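You operate a simulated robot arm through the tools that you are given. There is no shell and no other tool.

You are at the controls of a simulated robot arm. One attempt, no reset.

TASK
Put the RYE block in the brass frame and set both knobs as it says.
Fine: the block that lay in the frame stays on the cabinet.

Only the result counts: the job must be done as asked and must still hold three seconds after the hand-in. Knocking over, shifting, dropping, spilling or breaking anything else fails it.

THE ROBOT
A 6-joint arm with a two-finger parallel gripper, fixed in place. Base frame: the origin is at the foot of the arm, x ahead of it, y to its left, z up; the work surface is at about z = 72. Readings come in cm, degrees, newtons and seconds.
With the tool pointing down near the work surface it reaches from about 26 to 74 cm from the base axis. Its first joint turns from -66.0 to 66.0 degrees. Payload 2.45 kg.
The TCP is the grasp point between the finger pads, 2.4 cm short of the fingertips. In the tool frame z runs along the fingers and y along their closing line. The gripper opens to 6.8 cm. The fingers are 1.7 cm wide and 1 cm thick; the gripper's body (4 by 7 cm) begins 4.1 cm behind the TCP.
Orientation is that of the tool frame in the base frame, as a unit quaternion [x, y, z, w]. With the fingers straight down and closing along the base's y, the tool's x points along the base's -x, its y along +y and its z along -z.

THE INTERFACE
- The arm moves only by the tool send_rows. Its argument "series" is one flat list of numbers, 7 for each row, row after row: the shift along the tool's x, y, z in units of 25 mm (1.0 is 25 mm), then the turn, a rotation vector about the tool's x, y, z in units of 8 degrees (1.0 is 8 degrees), then the closure, from 0 (fully open) to 1 (shut). In form: [dx, dy, dz, wx, wy, wz, fingers, dx, dy, dz, wx, wy, wz, fingers, ...]. A call has 1 to 20 rows; each row shifts and turns the commanded pose from where the row before left it, along the tool's axes as they then stand. A call with a number of a shift or a turn outside -1 to 1 is refused whole. Rows are played at 5 a second. More than 5 cm and 8.6 degrees between two rows, or a gripper value outside its range, and nothing of the call is played. A pose out of reach is approached as far as the arm can. The call stops where the force on the tool passes 50 N (or 10 N more than at its start, if that is more) or the arm is blocked; 0.2 s more then pass. The fingers move at their own pace (about 10.8 cm/s each) and stop on an object; they squeeze with about 21 N. The grip force told is the motor's: it shows also when the fingers shut on nothing. Time passes only in rows, and 0.2 s behind the last, so rows that do not move let the fingers close. The reply holds the time, the measured pose of the TCP, the force on the tool along the base axes, the opening and the grip force, in the units named above and with some noise, with the torque about the TCP (base axes, N m) and any sound that the robot's microphone picked up, and new pictures: "show" is both (left out), scene, wrist or none.
- Cameras (640 x 400 px; columns grow to the right, rows downward): "scene" is fixed at [18.07, 44.4, 143.73]; the picture's right is [-0.54, -0.84, 0.00], its down [-0.63, 0.41, -0.66] and it looks along [0.56, -0.36, -0.75] (base axes); focal length 333 px, centre (320, 200). "wrist" rides on the gripper at [8.4, 1.1, -7.5] in the tool frame; the picture's right is [-0.13, 0.99, 0.00], its down [-0.60, -0.08, -0.79] and it looks along [-0.79, -0.10, 0.61] (tool axes); focal length 251 px, centre (320, 200). There is no depth. A picture from a camera that has moved, and an enlarged one, comes with that camera's place and axes in the base frame and with its lens. The place of the scene camera against the robot may be out by one fixed shift of up to 1.2 cm in any direction.
- enlarge(camera, box): a new picture of the part [left, top, right, bottom] of that camera's present view, enlarged. The clock stands still meanwhile.
- sign_off(): hands the job in; it is judged then, once.

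Places have to be worked out from the pictures, the camera data and where the tool is seen. Open the gripper and draw the arm clear of the work before you hand the job in, unless the task says otherwise.

The tools are called by a JSON object that holds its "name" and its "arguments". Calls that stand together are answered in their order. send_rows: Moves the arm, as the interface text tells. Its arguments: {"type":"object","properties":{"series":{"type":"array"},"show":{"type":"string","enum":["both","scene","wrist","none"]}},"required":["series"]} The other tools are called the same way: enlarge (camera, box) takes an enlarged picture of a part of a camera's view; sign_off () hands the job in.

At the start:

```text
time: 0.0
eef_pos: [43.48, 3.64, 108.86]
tcp_rot: [0.0, 1.0, 0.001, 0.0]
force: [0.5, 0.5, -0.5]
torque: [-0.05, 0.0, -0.01]
opening: 6.8
grip_force: 0.1
```

scene: 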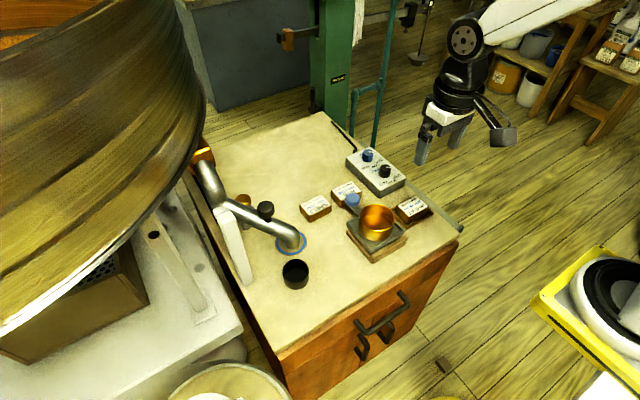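
wrist: 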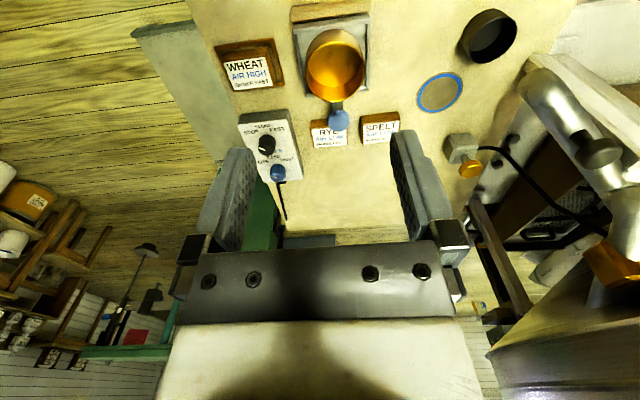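

I start by enlarging the pictures to read the labels and the knob panel; nothing moves yet.

{"name": "enlarge", "arguments": {"camera": "scene", "box": [280, 130, 480, 270]}}

{"name": "enlarge", "arguments": {"camera": "wrist", "box": [200, 0, 420, 220]}}

{"name": "enlarge", "arguments": {"camera": "wrist", "box": [225, 90, 325, 210]}}

{"name": "enlarge", "arguments": {"camera": "scene", "box": [335, 140, 415, 200]}}

{"name": "enlarge", "arguments": {"camera": "wrist", "box": [300, 100, 410, 170]}}

```text
2.86 times, centred on (380, 200) of scene
camera zoom: at [18.07, 44.4, 143.73], right [-0.54, -0.84, 0.0], down [-0.63, 0.41, -0.66], along [0.56, -0.36, -0.75], focal length 952 px, centre (149, 200)
```

zoom: 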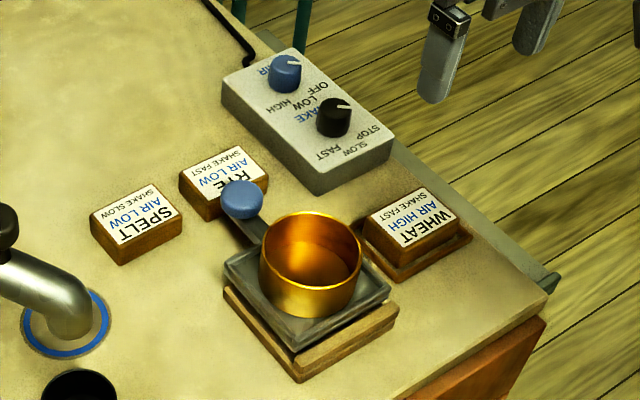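

```text
1.82 times, centred on (310, 110) of wrist
camera zoom: at [35.08, 4.61, 116.43], right [0.13, 0.99, 0.0], down [0.6, -0.08, 0.79], along [0.79, -0.1, -0.61], focal length 457 px, centre (338, 364)
```

zoom: 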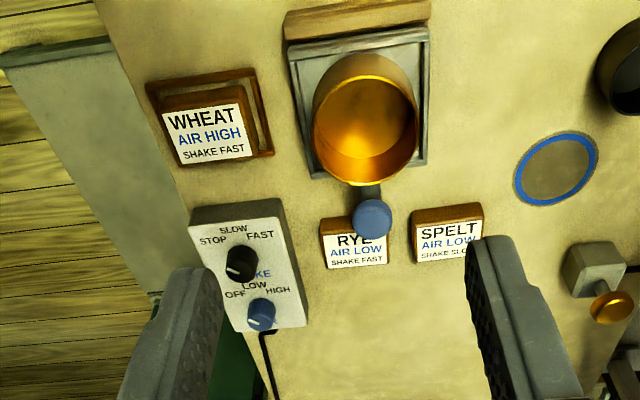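

```text
3.33 times, centred on (275, 150) of wrist
camera zoom: at [35.08, 4.61, 116.43], right [0.13, 0.99, 0.0], down [0.6, -0.08, 0.79], along [0.79, -0.1, -0.61], focal length 838 px, centre (470, 367)
```

zoom: 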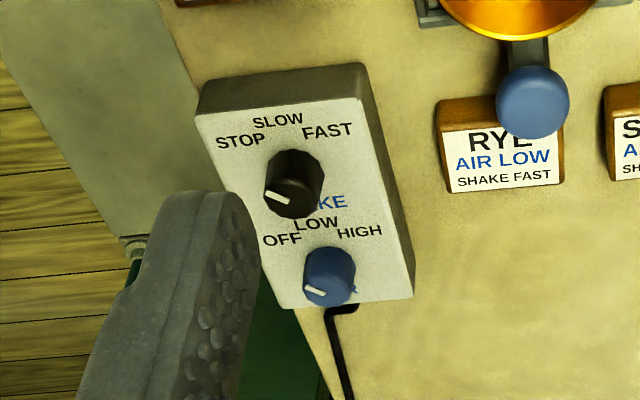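

```text
6.67 times, centred on (375, 170) of scene
camera zoom: at [18.07, 44.4, 143.73], right [-0.54, -0.84, 0.0], down [-0.63, 0.41, -0.66], along [0.56, -0.36, -0.75], focal length 2222 px, centre (-47, 400)
```

zoom: 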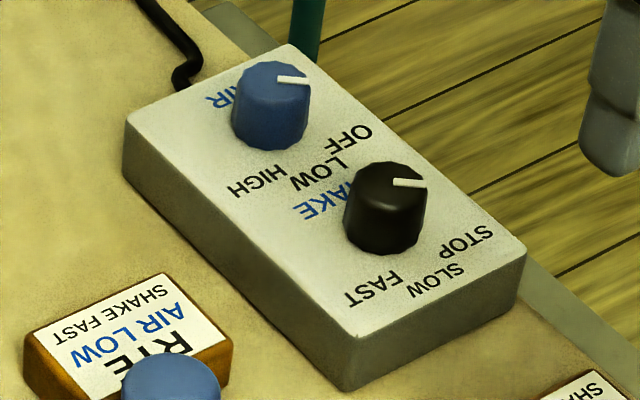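

```text
5.71 times, centred on (355, 135) of wrist
camera zoom: at [35.08, 4.61, 116.43], right [0.13, 0.99, 0.0], down [0.6, -0.08, 0.79], along [0.79, -0.1, -0.61], focal length 1437 px, centre (120, 571)
```

zoom: 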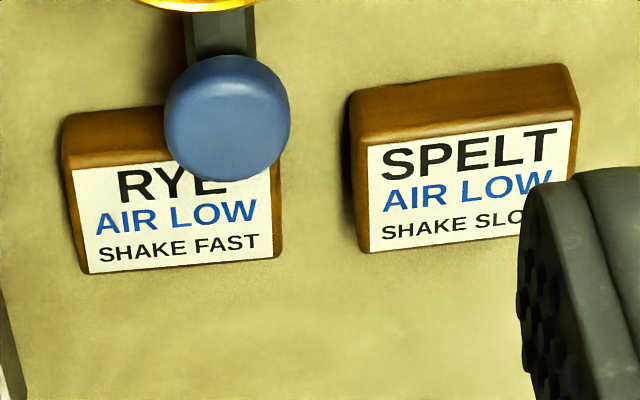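

RYE asks for AIR LOW and SHAKE FAST. WHEAT is lying in the frame at about (53.5, -8.5), RYE is near (68, 2.5) with the blue ball of the scoop in front of it, and the knobs are near (66, -9) and (74, -9). I move lower for a closer look.

{"name": "send_rows", "arguments": {"series": [-0.086, -0.437, 0.966, 0, 0, 0, 0, -0.086, -0.437, 0.966, 0, 0, 0, 0, -0.086, -0.437, 0.966, 0, 0, 0, 0, -0.086, -0.437, 0.966, 0, 0, 0, 0, -0.086, -0.437, 0.966, 0, 0, 0, 0, -0.086, -0.437, 0.966, 0, 0, 0, 0, -0.086, -0.437, 0.966, 0, 0, 0, 0], "show": "both"}}

```text
time: 1.6
eef_pos: [44.97, -3.87, 92.0]
tcp_rot: [0.001, 1.0, 0.0, 0.002]
force: [-0.8, 0.4, 0.2]
torque: [0.02, 0.01, -0.04]
opening: 6.8
grip_force: 0.1
camera wrist: at [36.61, -2.88, 99.37], right [0.13, 0.99, 0.0], down [0.6, -0.08, 0.79], along [0.79, -0.1, -0.61], focal length 251 px, centre (320, 200)
```

scene: 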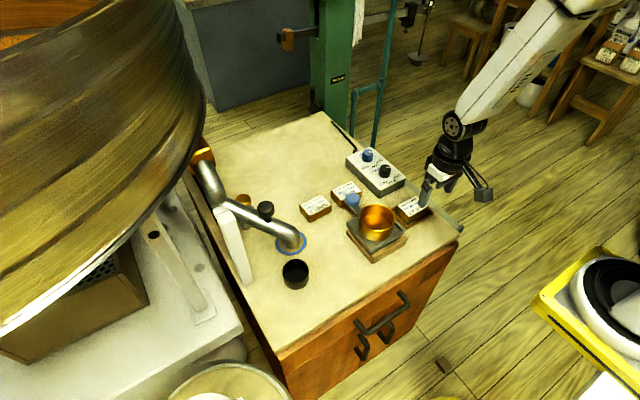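
wrist: 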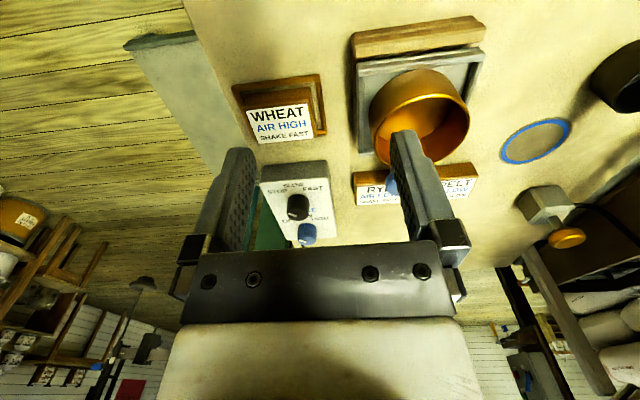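

Now closer; I enlarge WHEAT with the frame, and the RYE/cup area.

{"name": "enlarge", "arguments": {"camera": "wrist", "box": [220, 60, 348, 140]}}

{"name": "enlarge", "arguments": {"camera": "wrist", "box": [340, 10, 500, 210]}}

{"name": "enlarge", "arguments": {"camera": "wrist", "box": [240, 150, 340, 250]}}

{"name": "enlarge", "arguments": {"camera": "scene", "box": [330, 175, 426, 265]}}

```text
5.00 times, centred on (284, 100) of wrist
camera zoom: at [36.61, -2.88, 99.37], right [0.13, 0.99, 0.0], down [0.6, -0.08, 0.79], along [0.79, -0.1, -0.61], focal length 1257 px, centre (500, 700)
```

zoom: 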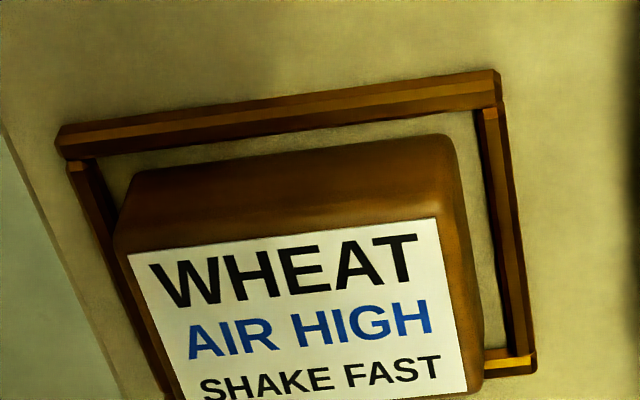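

```text
2.00 times, centred on (420, 110) of wrist
camera zoom: at [36.61, -2.88, 99.37], right [0.13, 0.99, 0.0], down [0.6, -0.08, 0.79], along [0.79, -0.1, -0.61], focal length 503 px, centre (120, 380)
```

zoom: 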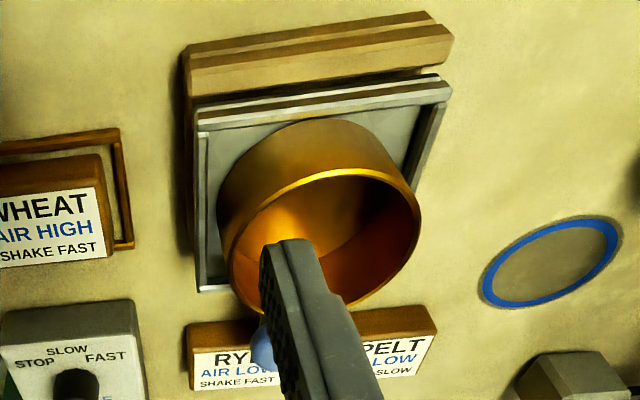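

```text
4.00 times, centred on (290, 200) of wrist
camera zoom: at [36.61, -2.88, 99.37], right [0.13, 0.99, 0.0], down [0.6, -0.08, 0.79], along [0.79, -0.1, -0.61], focal length 1006 px, centre (440, 200)
```

zoom: 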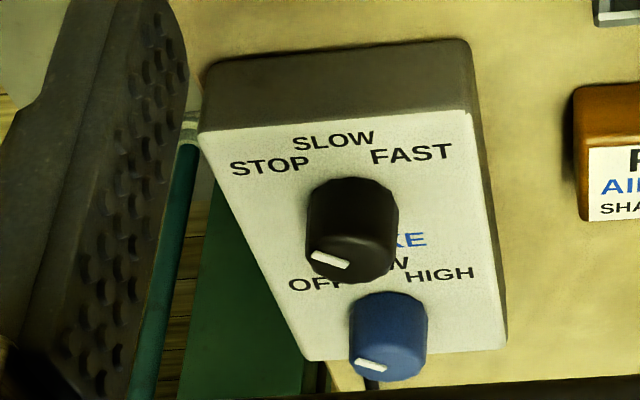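

```text
4.44 times, centred on (378, 220) of scene
camera zoom: at [18.07, 44.41, 143.73], right [-0.54, -0.84, 0.0], down [-0.63, 0.41, -0.66], along [0.56, -0.36, -0.75], focal length 1481 px, centre (62, 111)
```

zoom: 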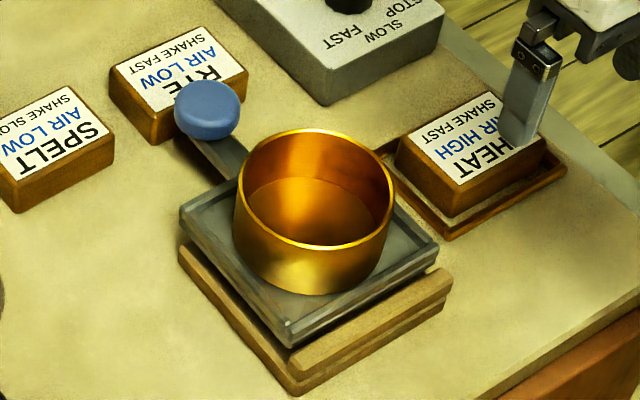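

WHEAT reads as about 7.3 x 5 x 3 cm, centred near (53.7, -9.6) and long along y, in a low frame with an inner opening of about 8.6 x 6.3. I must close along base x, so I turn the tool -90° about its axis and go above the block.

{"name": "send_rows", "arguments": {"series": [0, 0, 0, 0, 0, -1, 0, 0, 0, 0, 0, 0, -1, 0, 0, 0, 0, 0, 0, -1, 0, 0, 0, 0, 0, 0, -1, 0, 0, 0, 0, 0, 0, -1, 0, 0, 0, 0, 0, 0, -1, 0, 0, 0, 0, 0, 0, -1, 0, 0, 0, 0, 0, 0, -1, 0, 0, 0, 0, 0, 0, -1, 0, 0, 0, 0, 0, 0, -1, 0, 0, 0, 0, 0, 0, -1, 0, 0, 0, 0, 0, 0, -0.25, 0, 0.573, -0.873, 0, 0, 0, 0, 0, 0.573, -0.873, 0, 0, 0, 0, 0, 0.573, -0.873, 0, 0, 0, 0, 0, 0.573, -0.873, 0, 0, 0, 0, 0], "show": "both"}}

```text
time: 5.0
eef_pos: [53.83, -9.79, 92.17]
tcp_rot: [-0.707, 0.708, 0.0, 0.0]
force: [-0.7, 0.0, -0.1]
torque: [0.02, -0.03, 0.01]
opening: 6.84
grip_force: 0.0
camera wrist: at [52.66, -18.31, 99.55], right [-0.99, 0.13, 0.0], down [0.08, 0.6, 0.79], along [0.1, 0.79, -0.61], focal length 251 px, centre (320, 200)
```

scene: 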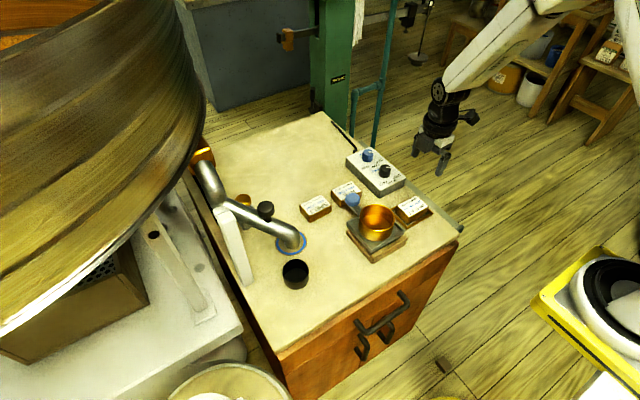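
wrist: 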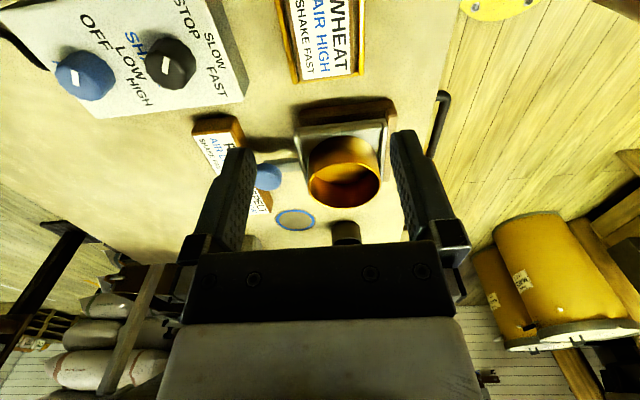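

This view shows the panel from the side and the full block row; I enlarge the panel, the WHEAT frame and the RYE/ball gap.

{"name": "enlarge", "arguments": {"camera": "wrist", "box": [20, 0, 260, 130]}}

{"name": "enlarge", "arguments": {"camera": "wrist", "box": [260, 0, 400, 90]}}

{"name": "enlarge", "arguments": {"camera": "wrist", "box": [180, 90, 410, 240]}}

```text
2.67 times, centred on (140, 65) of wrist
camera zoom: at [52.66, -18.31, 99.55], right [-0.99, 0.13, 0.0], down [0.08, 0.6, 0.79], along [0.1, 0.79, -0.61], focal length 670 px, centre (800, 560)
```

zoom: 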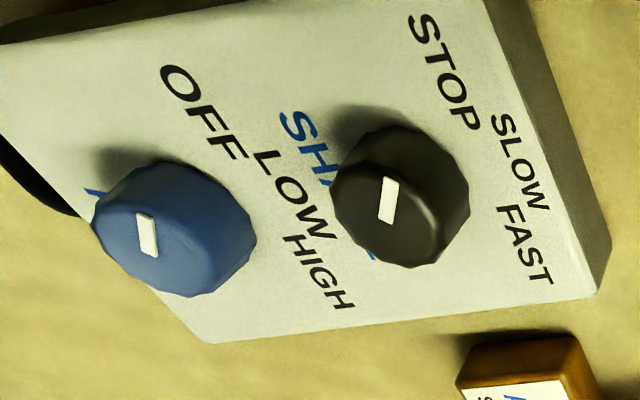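

```text
4.44 times, centred on (330, 45) of wrist
camera zoom: at [52.66, -18.31, 99.55], right [-0.99, 0.13, 0.0], down [0.08, 0.6, 0.79], along [0.1, 0.79, -0.61], focal length 1118 px, centre (276, 889)
```

zoom: 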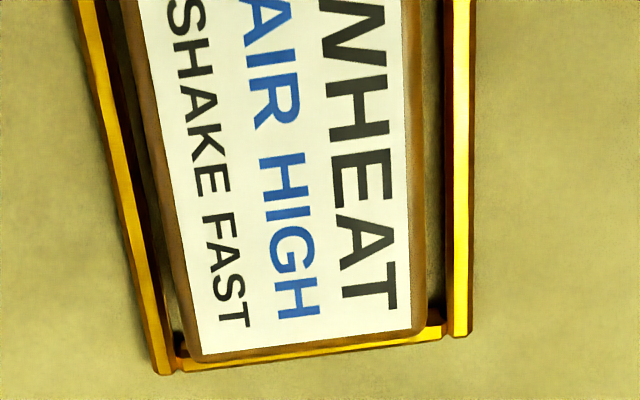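

```text
2.67 times, centred on (295, 165) of wrist
camera zoom: at [52.66, -18.31, 99.55], right [-0.99, 0.13, 0.0], down [0.08, 0.6, 0.79], along [0.1, 0.79, -0.61], focal length 670 px, centre (387, 293)
```

zoom: 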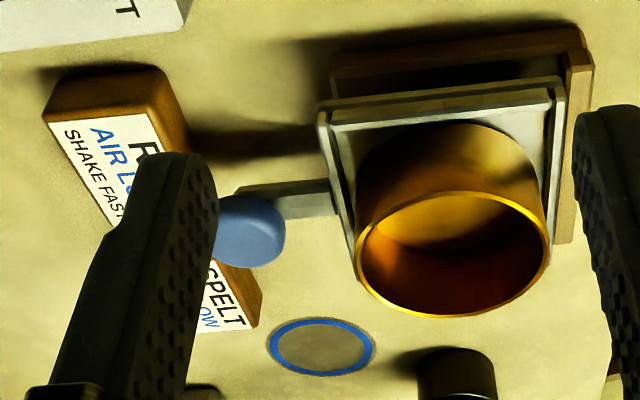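

The frame is the gold one, inner opening about x 50.3–56.6 with WHEAT's centre near (53.55, -9.5) and square to the base axes. I descend to just above the block and check the alignment.

{"name": "send_rows", "arguments": {"series": [-0.02, 0.02, 0.9, 0, 0, 0, 0, -0.02, 0.02, 0.9, 0, 0, 0, 0, -0.02, 0.02, 0.9, 0, 0, 0, 0, -0.02, 0.02, 0.9, 0, 0, 0, 0, -0.02, 0.02, 0.9, 0, 0, 0, 0, -0.02, 0.02, 0.9, 0, 0, 0, 0], "show": "both"}}

```text
time: 6.4
eef_pos: [53.47, -9.43, 78.49]
tcp_rot: [-0.707, 0.707, 0.0, 0.0]
force: [0.2, 0.0, 0.7]
torque: [-0.04, 0.03, 0.01]
opening: 6.82
grip_force: 0.1
camera wrist: at [52.41, -17.97, 85.99], right [-0.99, 0.13, 0.0], down [0.08, 0.6, 0.79], along [0.1, 0.79, -0.61], focal length 251 px, centre (320, 200)
```

scene: 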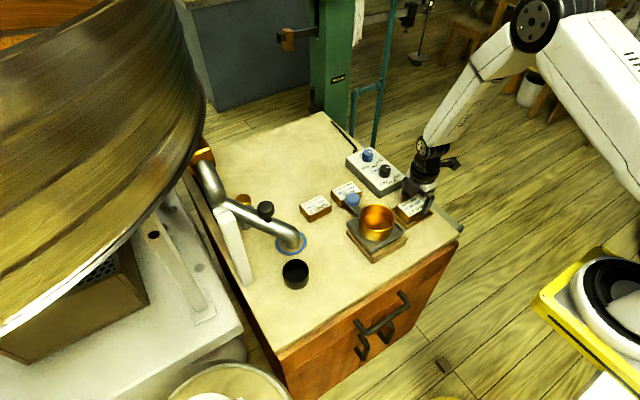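
wrist: 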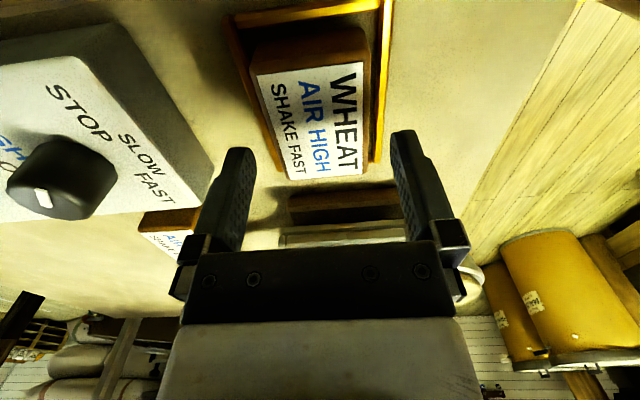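

The block is centred under the fingers (label diagonals cross near (319,133), as predicted). I go down to z about 75.6, so the tips stay above the frame, and close.

{"name": "send_rows", "arguments": {"series": [0, 0, 0.4, 0, 0, 0, 0, 0, 0, 0.4, 0, 0, 0, 0, 0, 0, 0.36, 0, 0, 0, 0, 0, 0, 0, 0, 0, 0, 0, 0, 0, 0, 0, 0, 0, 1, 0, 0, 0, 0, 0, 0, 1, 0, 0, 0, 0, 0, 0, 1], "show": "wrist"}}

```text
time: 8.0
eef_pos: [53.16, -9.57, 75.68]
tcp_rot: [-0.707, 0.707, 0.0, 0.0]
force: [0.3, 0.5, 0.3]
torque: [-0.01, -0.02, 0.02]
opening: 5.33
grip_force: 20.8
camera wrist: at [52.22, -18.03, 83.19], right [-0.99, 0.13, 0.0], down [0.08, 0.6, 0.79], along [0.1, 0.79, -0.61], focal length 251 px, centre (320, 200)
```

wrist: 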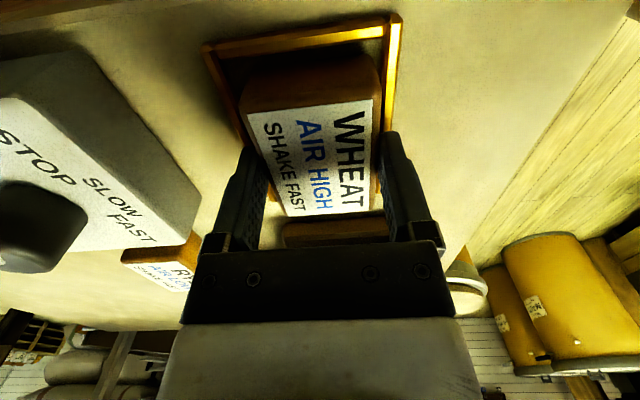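

Gripped at 5.33 cm opening. I lift straight up slowly first, then faster.

{"name": "send_rows", "arguments": {"series": [0, 0, -0.3, 0, 0, 0, 1, 0, 0, -0.5, 0, 0, 0, 1, 0, 0, -0.8, 0, 0, 0, 1, 0, 0, -0.9, 0, 0, 0, 1, 0, 0, -0.9, 0, 0, 0, 1, 0, 0, -0.9, 0, 0, 0, 1, 0, 0, -0.9, 0, 0, 0, 1, 0, 0, -0.9, 0, 0, 0, 1, 0, 0, -0.9, 0, 0, 0, 1], "show": "both"}}

```text
time: 10.0
eef_pos: [53.39, -9.47, 93.15]
tcp_rot: [0.707, -0.707, 0.0, 0.0]
force: [0.1, -0.2, 0.0]
torque: [-0.01, 0.01, 0.01]
opening: 5.32
grip_force: 21.7
camera wrist: at [52.32, -17.92, 100.58], right [-0.99, 0.13, 0.0], down [0.08, 0.6, 0.79], along [0.1, 0.79, -0.61], focal length 251 px, centre (320, 200)
```

scene: 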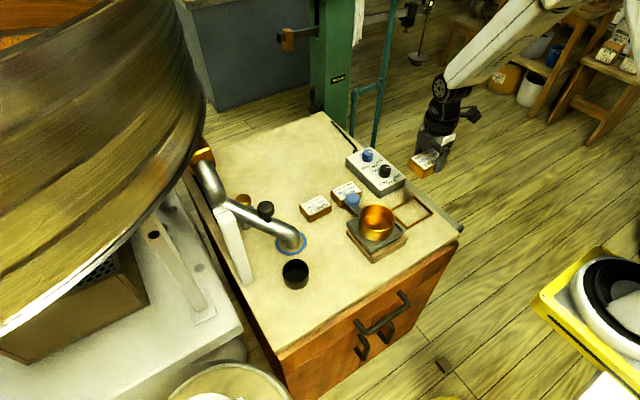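
wrist: 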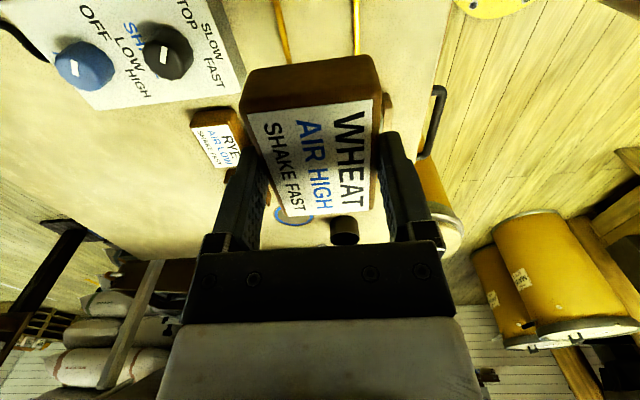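

WHEAT is up and clean of the frame. The free strip between the scoop base (y under about 11) and the black cup (y over about 26) at x 54 will hold it; I carry it over at height.

{"name": "send_rows", "arguments": {"series": [-0.945, -0.02, 0, 0, 0, 0, 1, -0.945, -0.02, 0, 0, 0, 0, 1, -0.945, -0.02, 0, 0, 0, 0, 1, -0.945, -0.02, 0, 0, 0, 0, 1, -0.945, -0.02, 0, 0, 0, 0, 1, -0.945, -0.02, 0, 0, 0, 0, 1, -0.945, -0.02, 0, 0, 0, 0, 1, -0.945, -0.02, 0, 0, 0, 0, 1, -0.945, -0.02, 0, 0, 0, 0, 1, -0.945, -0.02, 0, 0, 0, 0, 1, -0.945, -0.02, 0, 0, 0, 0, 1], "show": "both"}}

```text
time: 12.4
eef_pos: [53.83, 16.48, 93.26]
tcp_rot: [0.707, -0.707, 0.0, -0.001]
force: [-0.5, -0.5, -1.7]
torque: [-0.02, 0.01, 0.03]
opening: 5.33
grip_force: 21.8
camera wrist: at [52.87, 8.07, 100.67], right [-0.99, 0.13, 0.0], down [0.08, 0.6, 0.79], along [0.1, 0.79, -0.61], focal length 251 px, centre (320, 200)
```

scene: 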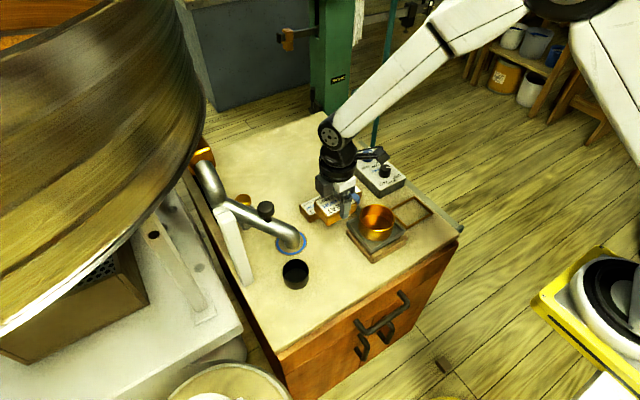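
wrist: 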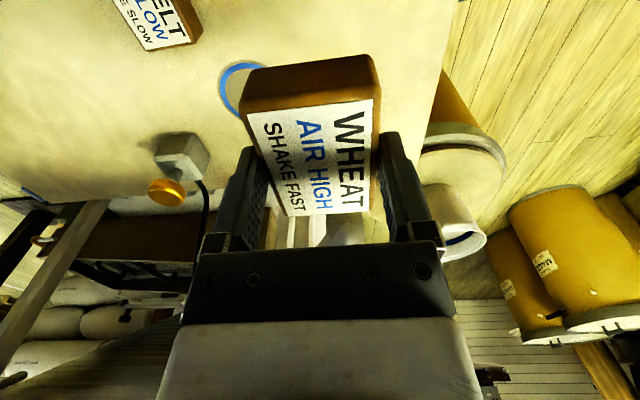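

The spot is clear: the block would span y 13.5–20.8, x 51–56.5. I shift another 0.7 cm in +y and lower, slowing at the end.

{"name": "send_rows", "arguments": {"series": [-0.14, 0, 0.95, 0, 0, 0, 1, -0.14, 0, 0.95, 0, 0, 0, 1, 0, 0, 0.95, 0, 0, 0, 1, 0, 0, 0.95, 0, 0, 0, 1, 0, 0, 0.95, 0, 0, 0, 1, 0, 0, 0.95, 0, 0, 0, 1, 0, 0, 0.6, 0, 0, 0, 1, 0, 0, 0.3, 0, 0, 0, 1, 0, 0, 0.2, 0, 0, 0, 1, 0, 0, 0.1, 0, 0, 0, 1], "show": "both"}}

```text
time: 14.6
eef_pos: [53.85, 17.23, 75.96]
tcp_rot: [-0.707, 0.707, 0.0, 0.0]
force: [0.7, -0.4, -1.1]
torque: [0.01, -0.02, -0.01]
opening: 5.3
grip_force: 21.4
camera wrist: at [52.83, 8.76, 83.4], right [-0.99, 0.13, 0.0], down [0.08, 0.6, 0.79], along [0.1, 0.79, -0.61], focal length 251 px, centre (320, 200)
```

scene: 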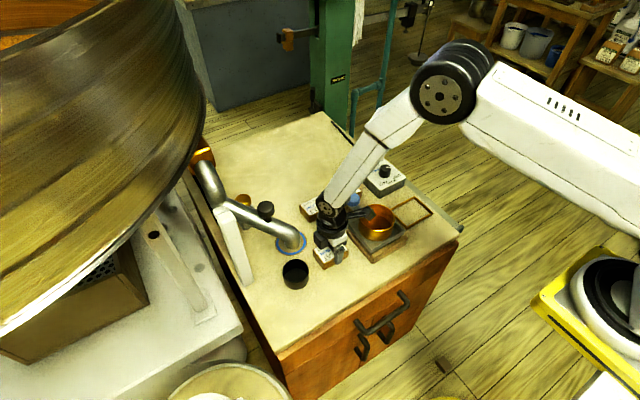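
wrist: 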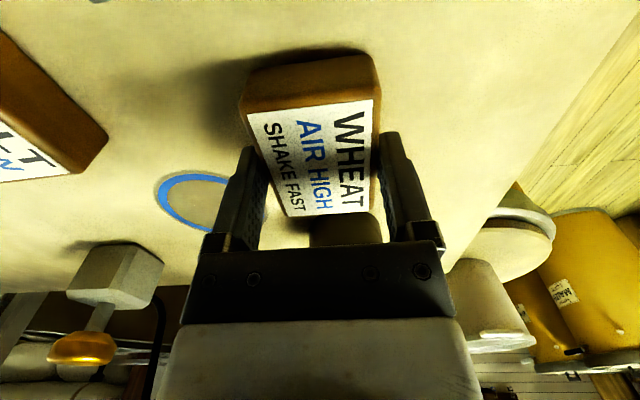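

About 0.3 cm left to the table; I ease down gently and read the force.

{"name": "send_rows", "arguments": {"series": [0, 0, 0.04, 0, 0, 0, 1, 0, 0, 0.04, 0, 0, 0, 1, 0, 0, 0.03, 0, 0, 0, 1, 0, 0, 0, 0, 0, 0, 1], "show": "none"}}

```text
time: 15.6
eef_pos: [53.85, 17.21, 75.63]
tcp_rot: [0.708, -0.707, 0.001, 0.0]
force: [-5.3, -3.2, 18.4]
torque: [-0.11, 0.22, 0.01]
opening: 5.34
grip_force: 20.7
```

Contact (18 N upward), so the block sits on the table. I ease off slightly, open, and rise.

{"name": "send_rows", "arguments": {"series": [0, 0, -0.03, 0, 0, 0, 1, 0, 0, 0, 0, 0, 0, 0.15, 0, 0, 0, 0, 0, 0, 0.08, 0, 0, 0, 0, 0, 0, 0.05, 0, 0, -0.3, 0, 0, 0, 0.05, 0, 0, -0.6, 0, 0, 0, 0.05, 0, 0, -0.9, 0, 0, 0, 0, 0, 0, -0.9, 0, 0, 0, 0, 0, 0, -0.9, 0, 0, 0, 0, 0, 0, -0.9, 0, 0, 0, 0, 0, 0, -0.9, 0, 0, 0, 0, 0, 0, -0.9, 0, 0, 0, 0], "show": "both"}}

```text
time: 18.2
eef_pos: [53.67, 16.99, 91.43]
tcp_rot: [0.707, -0.707, 0.0, 0.001]
force: [0.1, -0.7, 0.2]
torque: [-0.01, 0.03, -0.03]
opening: 6.8
grip_force: 0.0
camera wrist: at [52.77, 8.59, 98.91], right [-0.99, 0.13, 0.0], down [0.08, 0.6, 0.79], along [0.1, 0.79, -0.61], focal length 251 px, centre (320, 200)
```

scene: 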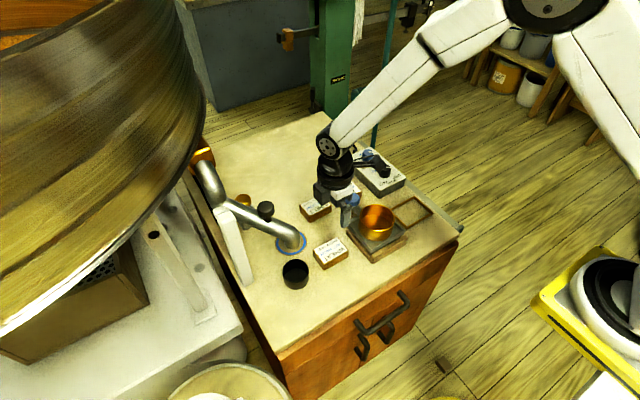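
wrist: 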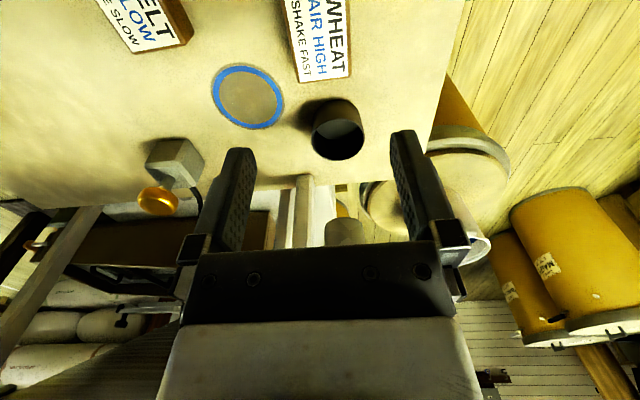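

WHEAT is free-standing on the cabinet. Next I move above RYE's -y end, where the finger passes clear of the blue ball, and look down on it.

{"name": "send_rows", "arguments": {"series": [0.943, -0.823, 0, 0, 0, 0, 0, 0.943, -0.823, 0, 0, 0, 0, 0, 0.943, -0.823, 0, 0, 0, 0, 0, 0.943, -0.823, 0, 0, 0, 0, 0, 0.943, -0.823, 0, 0, 0, 0, 0, 0.943, -0.823, 0, 0, 0, 0, 0, 0.943, -0.823, 0, 0, 0, 0, 0], "show": "both"}}

{"name": "enlarge", "arguments": {"camera": "wrist", "box": [240, 0, 400, 130]}}

```text
time: 19.8
eef_pos: [68.23, 0.62, 91.38]
tcp_rot: [-0.707, 0.707, 0.001, 0.0]
force: [-0.2, -1.0, -0.3]
torque: [-0.01, 0.04, -0.01]
opening: 6.8
grip_force: 0.1
camera wrist: at [67.24, -7.86, 98.88], right [-0.99, 0.13, 0.0], down [0.08, 0.6, 0.79], along [0.1, 0.79, -0.61], focal length 251 px, centre (320, 200)
```

scene: 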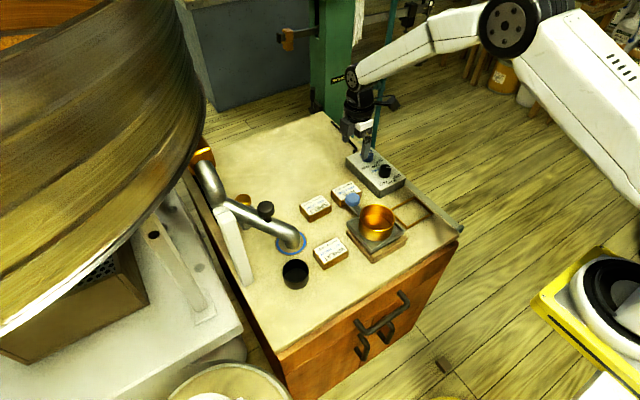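
wrist: 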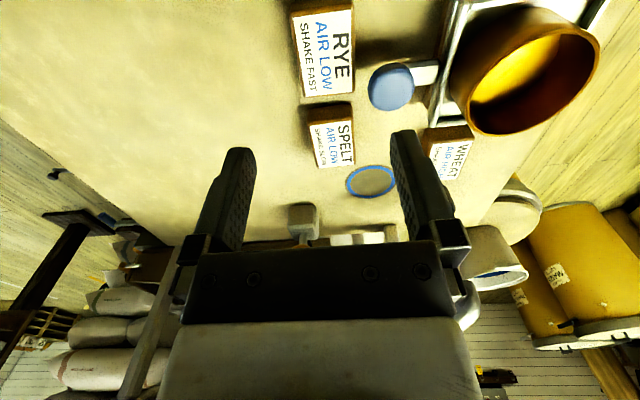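

```text
3.08 times, centred on (320, 65) of wrist
camera zoom: at [67.24, -7.86, 98.88], right [-0.99, 0.13, 0.0], down [0.08, 0.6, 0.79], along [0.1, 0.79, -0.61], focal length 774 px, centre (320, 615)
```

zoom: 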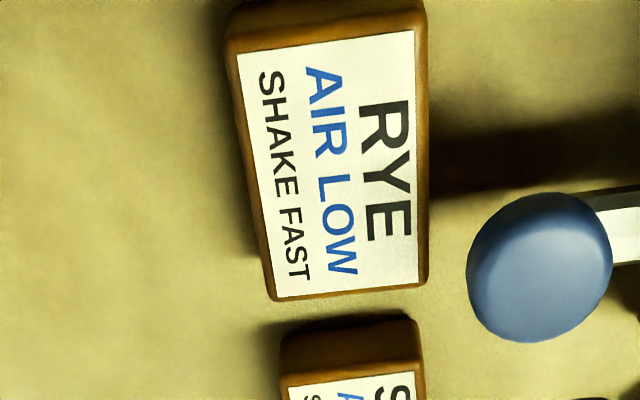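

RYE's label corners give a centre of (67.97, 2.5), square to the axes, and the ball is at about (62.6, 4.6, 77.4) with 2 cm radius, so gripping at y 0.4 clears it by about 1 cm. I go down to just above the block.

{"name": "send_rows", "arguments": {"series": [0.04, 0.06, 0.86, 0, 0, 0, 0, 0.04, 0.06, 0.86, 0, 0, 0, 0, 0, 0, 0.86, 0, 0, 0, 0, 0, 0, 0.86, 0, 0, 0, 0, 0, 0, 0.86, 0, 0, 0, 0, 0, 0, 0.86, 0, 0, 0, 0], "show": "both"}}

{"name": "enlarge", "arguments": {"camera": "scene", "box": [300, 130, 430, 220]}}

```text
time: 21.2
eef_pos: [68.02, 0.49, 78.61]
tcp_rot: [0.707, -0.707, 0.0, 0.0]
force: [0.8, -0.3, -0.2]
torque: [0.05, -0.01, 0.01]
opening: 6.79
grip_force: 0.1
camera wrist: at [66.93, -8.06, 86.1], right [-0.99, 0.13, 0.0], down [0.08, 0.6, 0.79], along [0.1, 0.79, -0.61], focal length 251 px, centre (320, 200)
```

scene: 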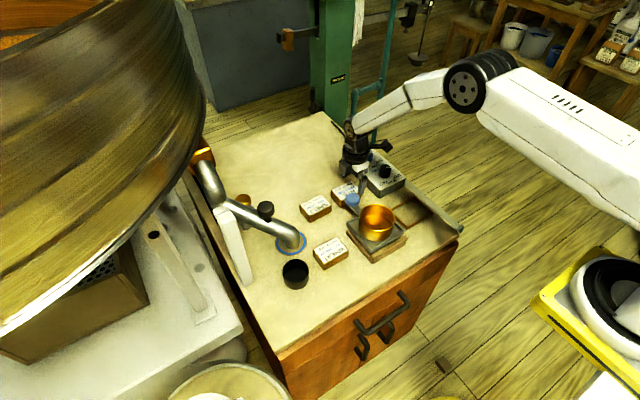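
wrist: 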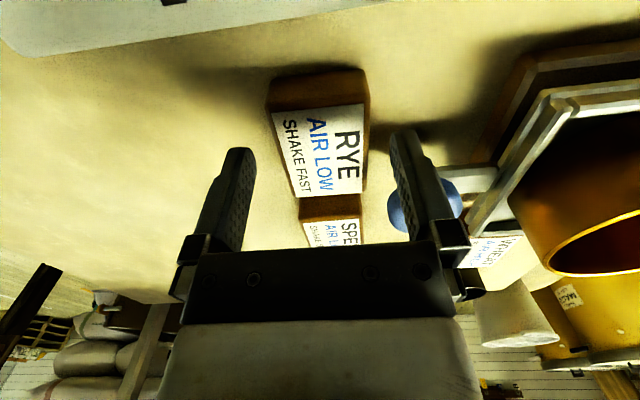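

```text
4.44 times, centred on (365, 175) of scene
camera zoom: at [18.07, 44.4, 143.73], right [-0.54, -0.84, 0.0], down [-0.63, 0.41, -0.66], along [0.56, -0.36, -0.75], focal length 1481 px, centre (120, 311)
```

zoom: 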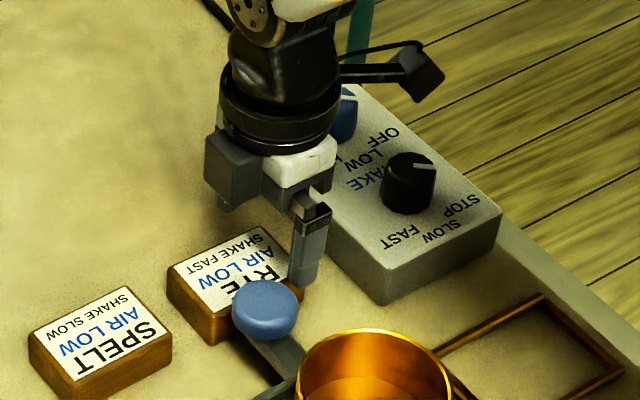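

Fingers straddle RYE with the ball behind (+y of) the near finger. I lower straight to z about 75.65 without closing and read the force.

{"name": "send_rows", "arguments": {"series": [0, 0, 0.4, 0, 0, 0, 0, 0, 0, 0.4, 0, 0, 0, 0, 0, 0, 0.38, 0, 0, 0, 0], "show": "wrist"}}

{"name": "enlarge", "arguments": {"camera": "scene", "box": [320, 160, 400, 220]}}

```text
time: 22.0
eef_pos: [67.85, 0.53, 75.69]
tcp_rot: [0.708, -0.706, 0.0, -0.001]
force: [0.3, -0.4, -0.4]
torque: [-0.01, 0.01, -0.02]
opening: 6.81
grip_force: 0.0
camera wrist: at [66.96, -7.97, 83.13], right [-0.99, 0.13, 0.0], down [0.08, 0.6, 0.79], along [0.1, 0.79, -0.61], focal length 251 px, centre (320, 200)
```

wrist: 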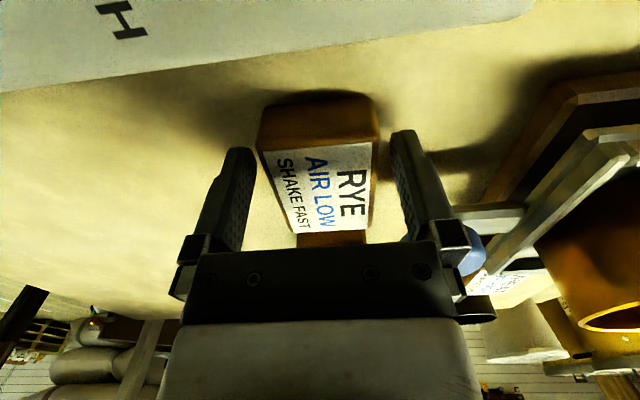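

```text
6.67 times, centred on (360, 190) of scene
camera zoom: at [18.07, 44.4, 143.73], right [-0.54, -0.84, 0.0], down [-0.63, 0.41, -0.66], along [0.56, -0.36, -0.75], focal length 2222 px, centre (53, 267)
```

zoom: 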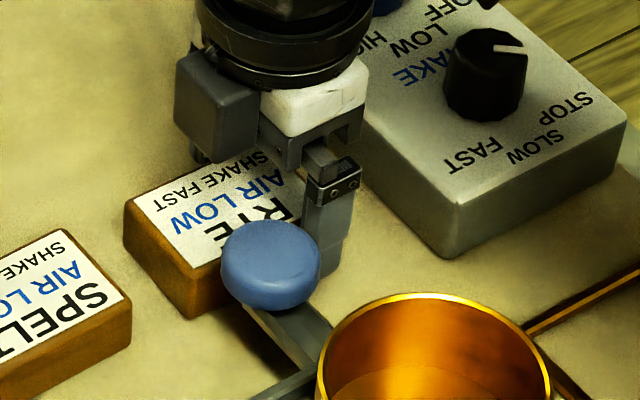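

No contact and the ball is clear. Close and lift straight up, slowly at first.

{"name": "send_rows", "arguments": {"series": [0, 0, 0, 0, 0, 0, 0.3, 0, 0, 0, 0, 0, 0, 1, 0, 0, 0, 0, 0, 0, 1, 0, 0, 0, 0, 0, 0, 1, 0, 0, -0.2, 0, 0, 0, 1, 0, 0, -0.3, 0, 0, 0, 1, 0, 0, -0.5, 0, 0, 0, 1], "show": "both"}}

```text
time: 23.6
eef_pos: [67.98, 0.47, 78.11]
tcp_rot: [0.707, -0.707, 0.0, 0.0]
force: [1.0, 0.1, -0.7]
torque: [0.04, -0.02, 0.01]
opening: 5.33
grip_force: 21.5
camera wrist: at [66.9, -8.05, 85.58], right [-0.99, 0.13, 0.0], down [0.08, 0.6, 0.79], along [0.1, 0.79, -0.61], focal length 251 px, centre (320, 200)
```

scene: 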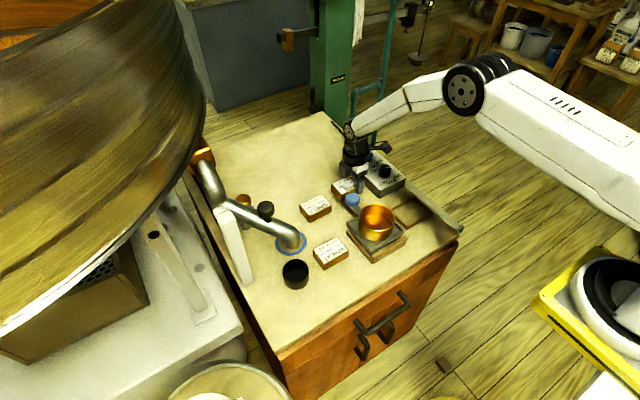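
wrist: 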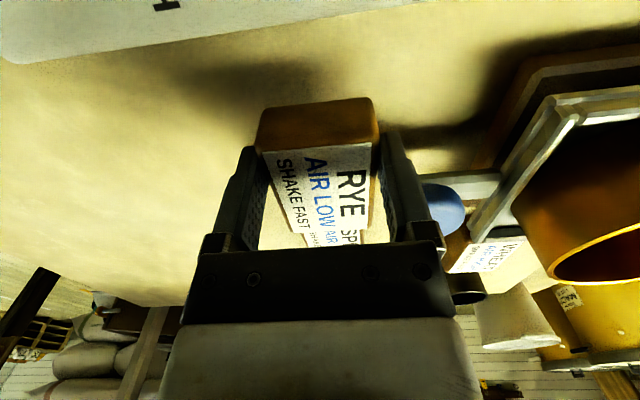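

RYE is held (5.33 cm). I raise it well clear and carry it above the frame, aiming the TCP at (53.5, -11.6) since the block centre sits about 2.1 cm to +y of the TCP.

{"name": "send_rows", "arguments": {"series": [0, 0, -0.86, 0, 0, 0, 1, 0, 0, -0.86, 0, 0, 0, 1, 0, 0, -0.86, 0, 0, 0, 1, 0, 0, -0.86, 0, 0, 0, 1, 0, 0, -0.86, 0, 0, 0, 1, 0, 0, -0.86, 0, 0, 0, 1, 0, 0, -0.86, 0, 0, 0, 1, 0.69, 0.829, 0, 0, 0, 0, 1, 0.69, 0.829, 0, 0, 0, 0, 1, 0.69, 0.829, 0, 0, 0, 0, 1, 0.69, 0.829, 0, 0, 0, 0, 1, 0.69, 0.829, 0, 0, 0, 0, 1, 0.69, 0.829, 0, 0, 0, 0, 1, 0.69, 0.829, 0, 0, 0, 0, 1, 0, 0, 0, 0, 0, 0, 1], "show": "both"}}

{"name": "enlarge", "arguments": {"camera": "wrist", "box": [230, 0, 410, 120]}}

{"name": "enlarge", "arguments": {"camera": "scene", "box": [380, 180, 470, 240]}}

```text
time: 26.8
eef_pos: [53.45, -11.59, 92.99]
tcp_rot: [-0.707, 0.707, 0.0, 0.0]
force: [0.4, 0.8, 0.0]
torque: [-0.01, 0.02, 0.0]
opening: 5.34
grip_force: 20.6
camera wrist: at [52.39, -20.09, 100.55], right [-0.99, 0.13, 0.0], down [0.08, 0.6, 0.79], along [0.1, 0.79, -0.61], focal length 251 px, centre (320, 200)
```

scene: 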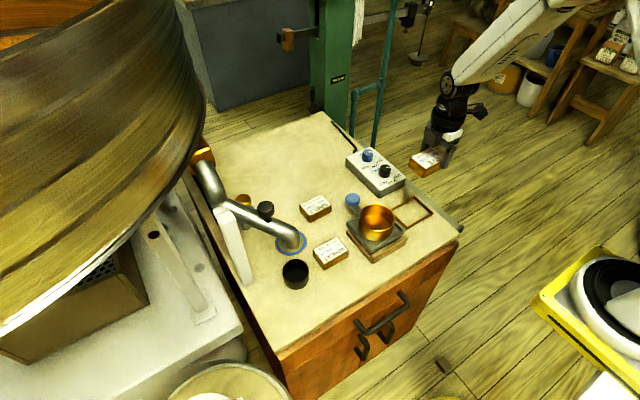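
wrist: 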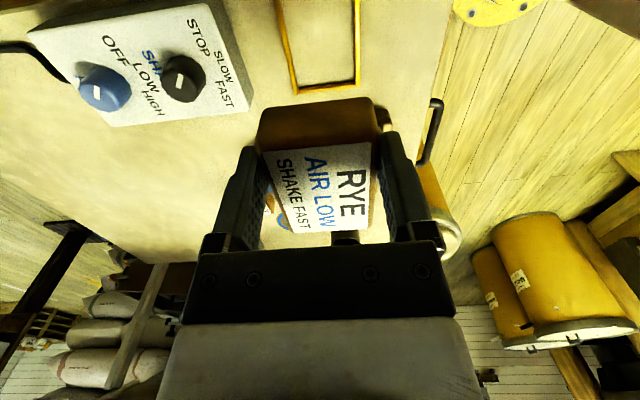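

```text
3.33 times, centred on (320, 60) of wrist
camera zoom: at [52.39, -20.09, 100.55], right [-0.99, 0.13, 0.0], down [0.08, 0.6, 0.79], along [0.1, 0.79, -0.61], focal length 838 px, centre (320, 667)
```

zoom: 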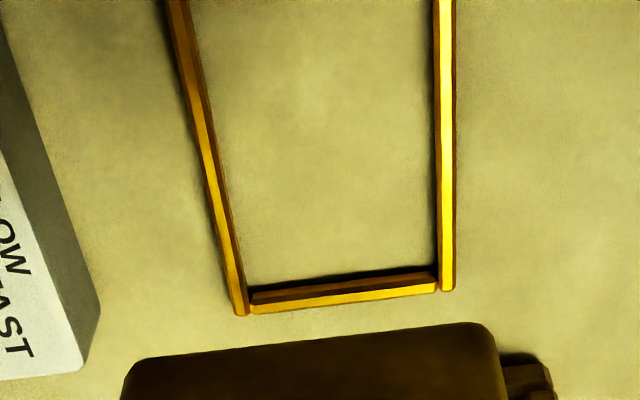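

```text
6.67 times, centred on (425, 210) of scene
camera zoom: at [18.07, 44.4, 143.73], right [-0.54, -0.84, 0.0], down [-0.63, 0.41, -0.66], along [0.56, -0.36, -0.75], focal length 2222 px, centre (-380, 133)
```

zoom: 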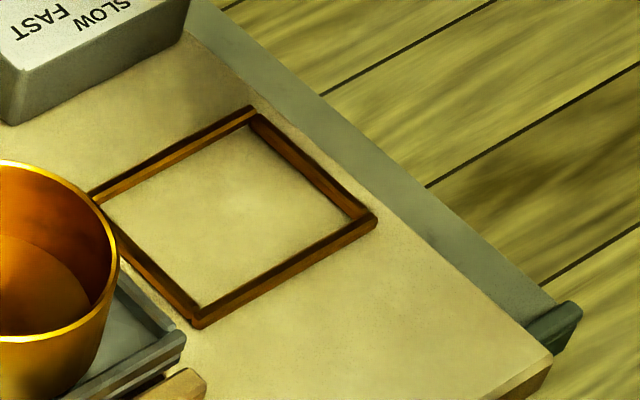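

RYE's label centre projects to (53.5, -9.5), and the frame's inner opening is x 50.2–56.7 centred near (53.4, -9.4), so it will drop in. I lower it and slow near the end.

{"name": "send_rows", "arguments": {"series": [-0.04, 0, 0.95, 0, 0, 0, 1, 0, 0, 0.95, 0, 0, 0, 1, 0, 0, 0.95, 0, 0, 0, 1, 0, 0, 0.95, 0, 0, 0, 1, 0, 0, 0.95, 0, 0, 0, 1, 0, 0, 0.9, 0, 0, 0, 1, 0, 0, 0, 0, 0, 0, 1], "show": "both"}}

{"name": "enlarge", "arguments": {"camera": "wrist", "box": [180, 0, 440, 160]}}

{"name": "enlarge", "arguments": {"camera": "scene", "box": [380, 180, 470, 240]}}

```text
time: 28.4
eef_pos: [53.36, -11.52, 78.84]
tcp_rot: [-0.707, 0.707, -0.001, -0.001]
force: [0.3, -0.3, -1.1]
torque: [0.03, 0.0, -0.02]
opening: 5.3
grip_force: 21.4
camera wrist: at [52.38, -19.98, 86.4], right [-0.99, 0.13, 0.0], down [0.08, 0.6, 0.79], along [0.1, 0.79, -0.61], focal length 251 px, centre (320, 200)
```

scene: 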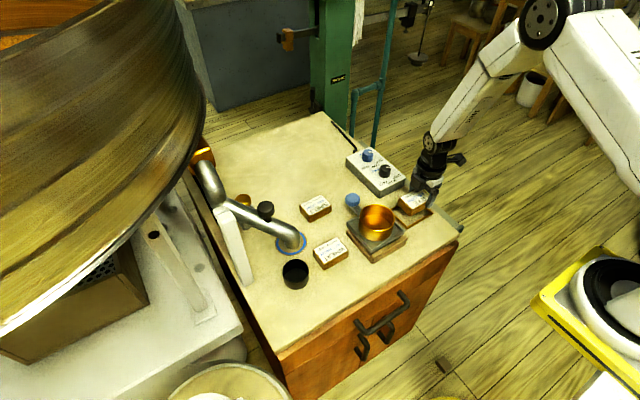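
wrist: 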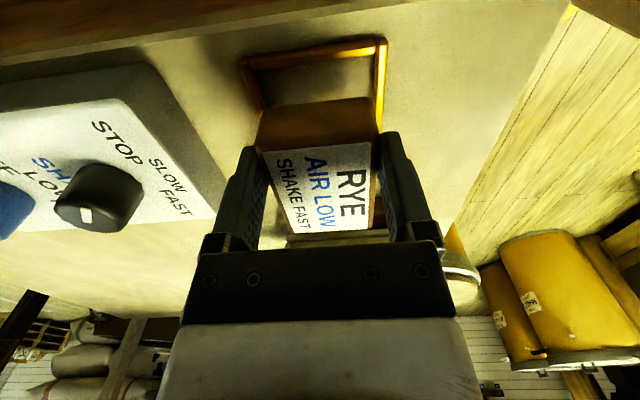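

```text
2.46 times, centred on (310, 80) of wrist
camera zoom: at [52.38, -19.98, 86.4], right [-0.99, 0.13, 0.0], down [0.08, 0.6, 0.79], along [0.1, 0.79, -0.61], focal length 619 px, centre (345, 495)
```

zoom: 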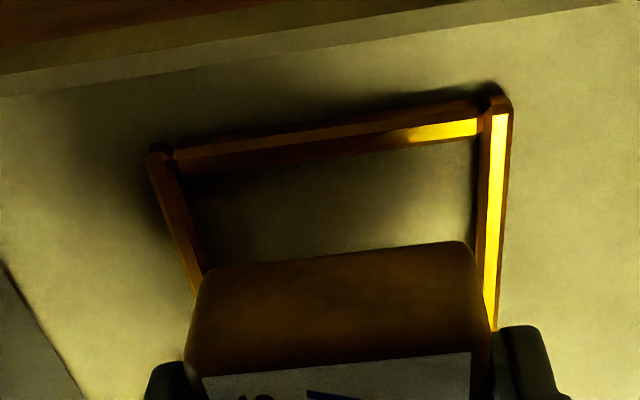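

```text
6.67 times, centred on (425, 210) of scene
camera zoom: at [18.07, 44.4, 143.73], right [-0.54, -0.84, 0.0], down [-0.63, 0.41, -0.66], along [0.56, -0.36, -0.75], focal length 2222 px, centre (-380, 133)
```

zoom: 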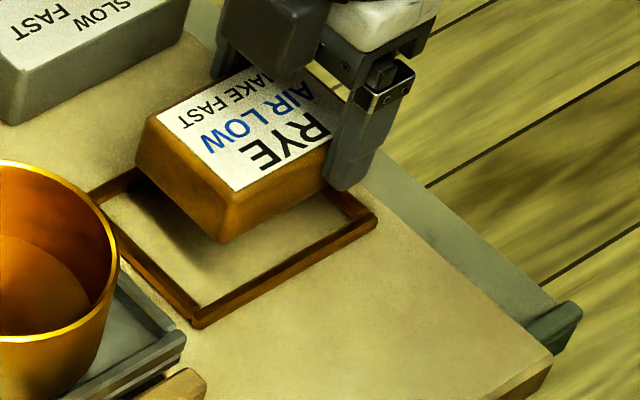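

Aligned: block x 50.9–56.1, y about -13.1 to -5.7 inside the opening of x 50.25–56.7, y -13.7 to -4.9. I lower the rest gently until contact.

{"name": "send_rows", "arguments": {"series": [0, 0, 0.4, 0, 0, 0, 1, 0, 0, 0.4, 0, 0, 0, 1, 0, 0, 0.25, 0, 0, 0, 1, 0, 0, 0.1, 0, 0, 0, 1, 0, 0, 0.04, 0, 0, 0, 1, 0, 0, 0.04, 0, 0, 0, 1, 0, 0, 0, 0, 0, 0, 1], "show": "wrist"}}

```text
time: 30.0
eef_pos: [53.52, -11.44, 75.98]
tcp_rot: [0.707, -0.707, 0.001, 0.001]
force: [0.6, 0.1, -0.1]
torque: [0.01, -0.01, -0.03]
opening: 5.33
grip_force: 20.4
camera wrist: at [52.46, -19.94, 83.43], right [-0.99, 0.13, 0.0], down [0.08, 0.6, 0.79], along [0.1, 0.79, -0.61], focal length 251 px, centre (320, 200)
```

wrist: 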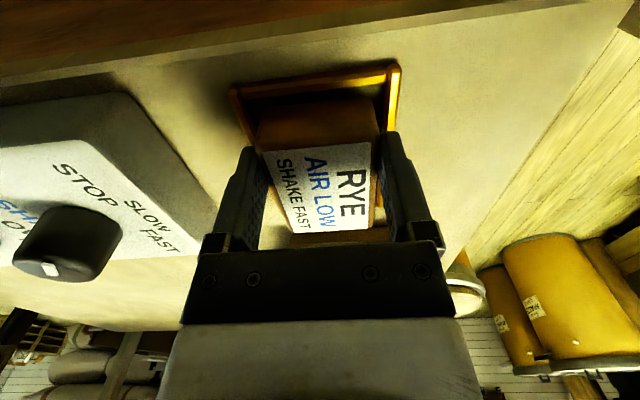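

No contact yet; the block is inside the frame outline with about 0.25 cm to go, so I step down in small increments.

{"name": "send_rows", "arguments": {"series": [0, 0, 0.05, 0, 0, 0, 1, 0, 0, 0.04, 0, 0, 0, 1, 0, 0, 0.03, 0, 0, 0, 1, 0, 0, 0, 0, 0, 0, 1], "show": "none"}}

```text
time: 31.0
eef_pos: [53.57, -11.51, 75.58]
tcp_rot: [0.707, -0.707, 0.0, 0.0]
force: [-4.1, -0.5, 11.8]
torque: [0.26, 0.12, 0.08]
opening: 5.32
grip_force: 20.6
```

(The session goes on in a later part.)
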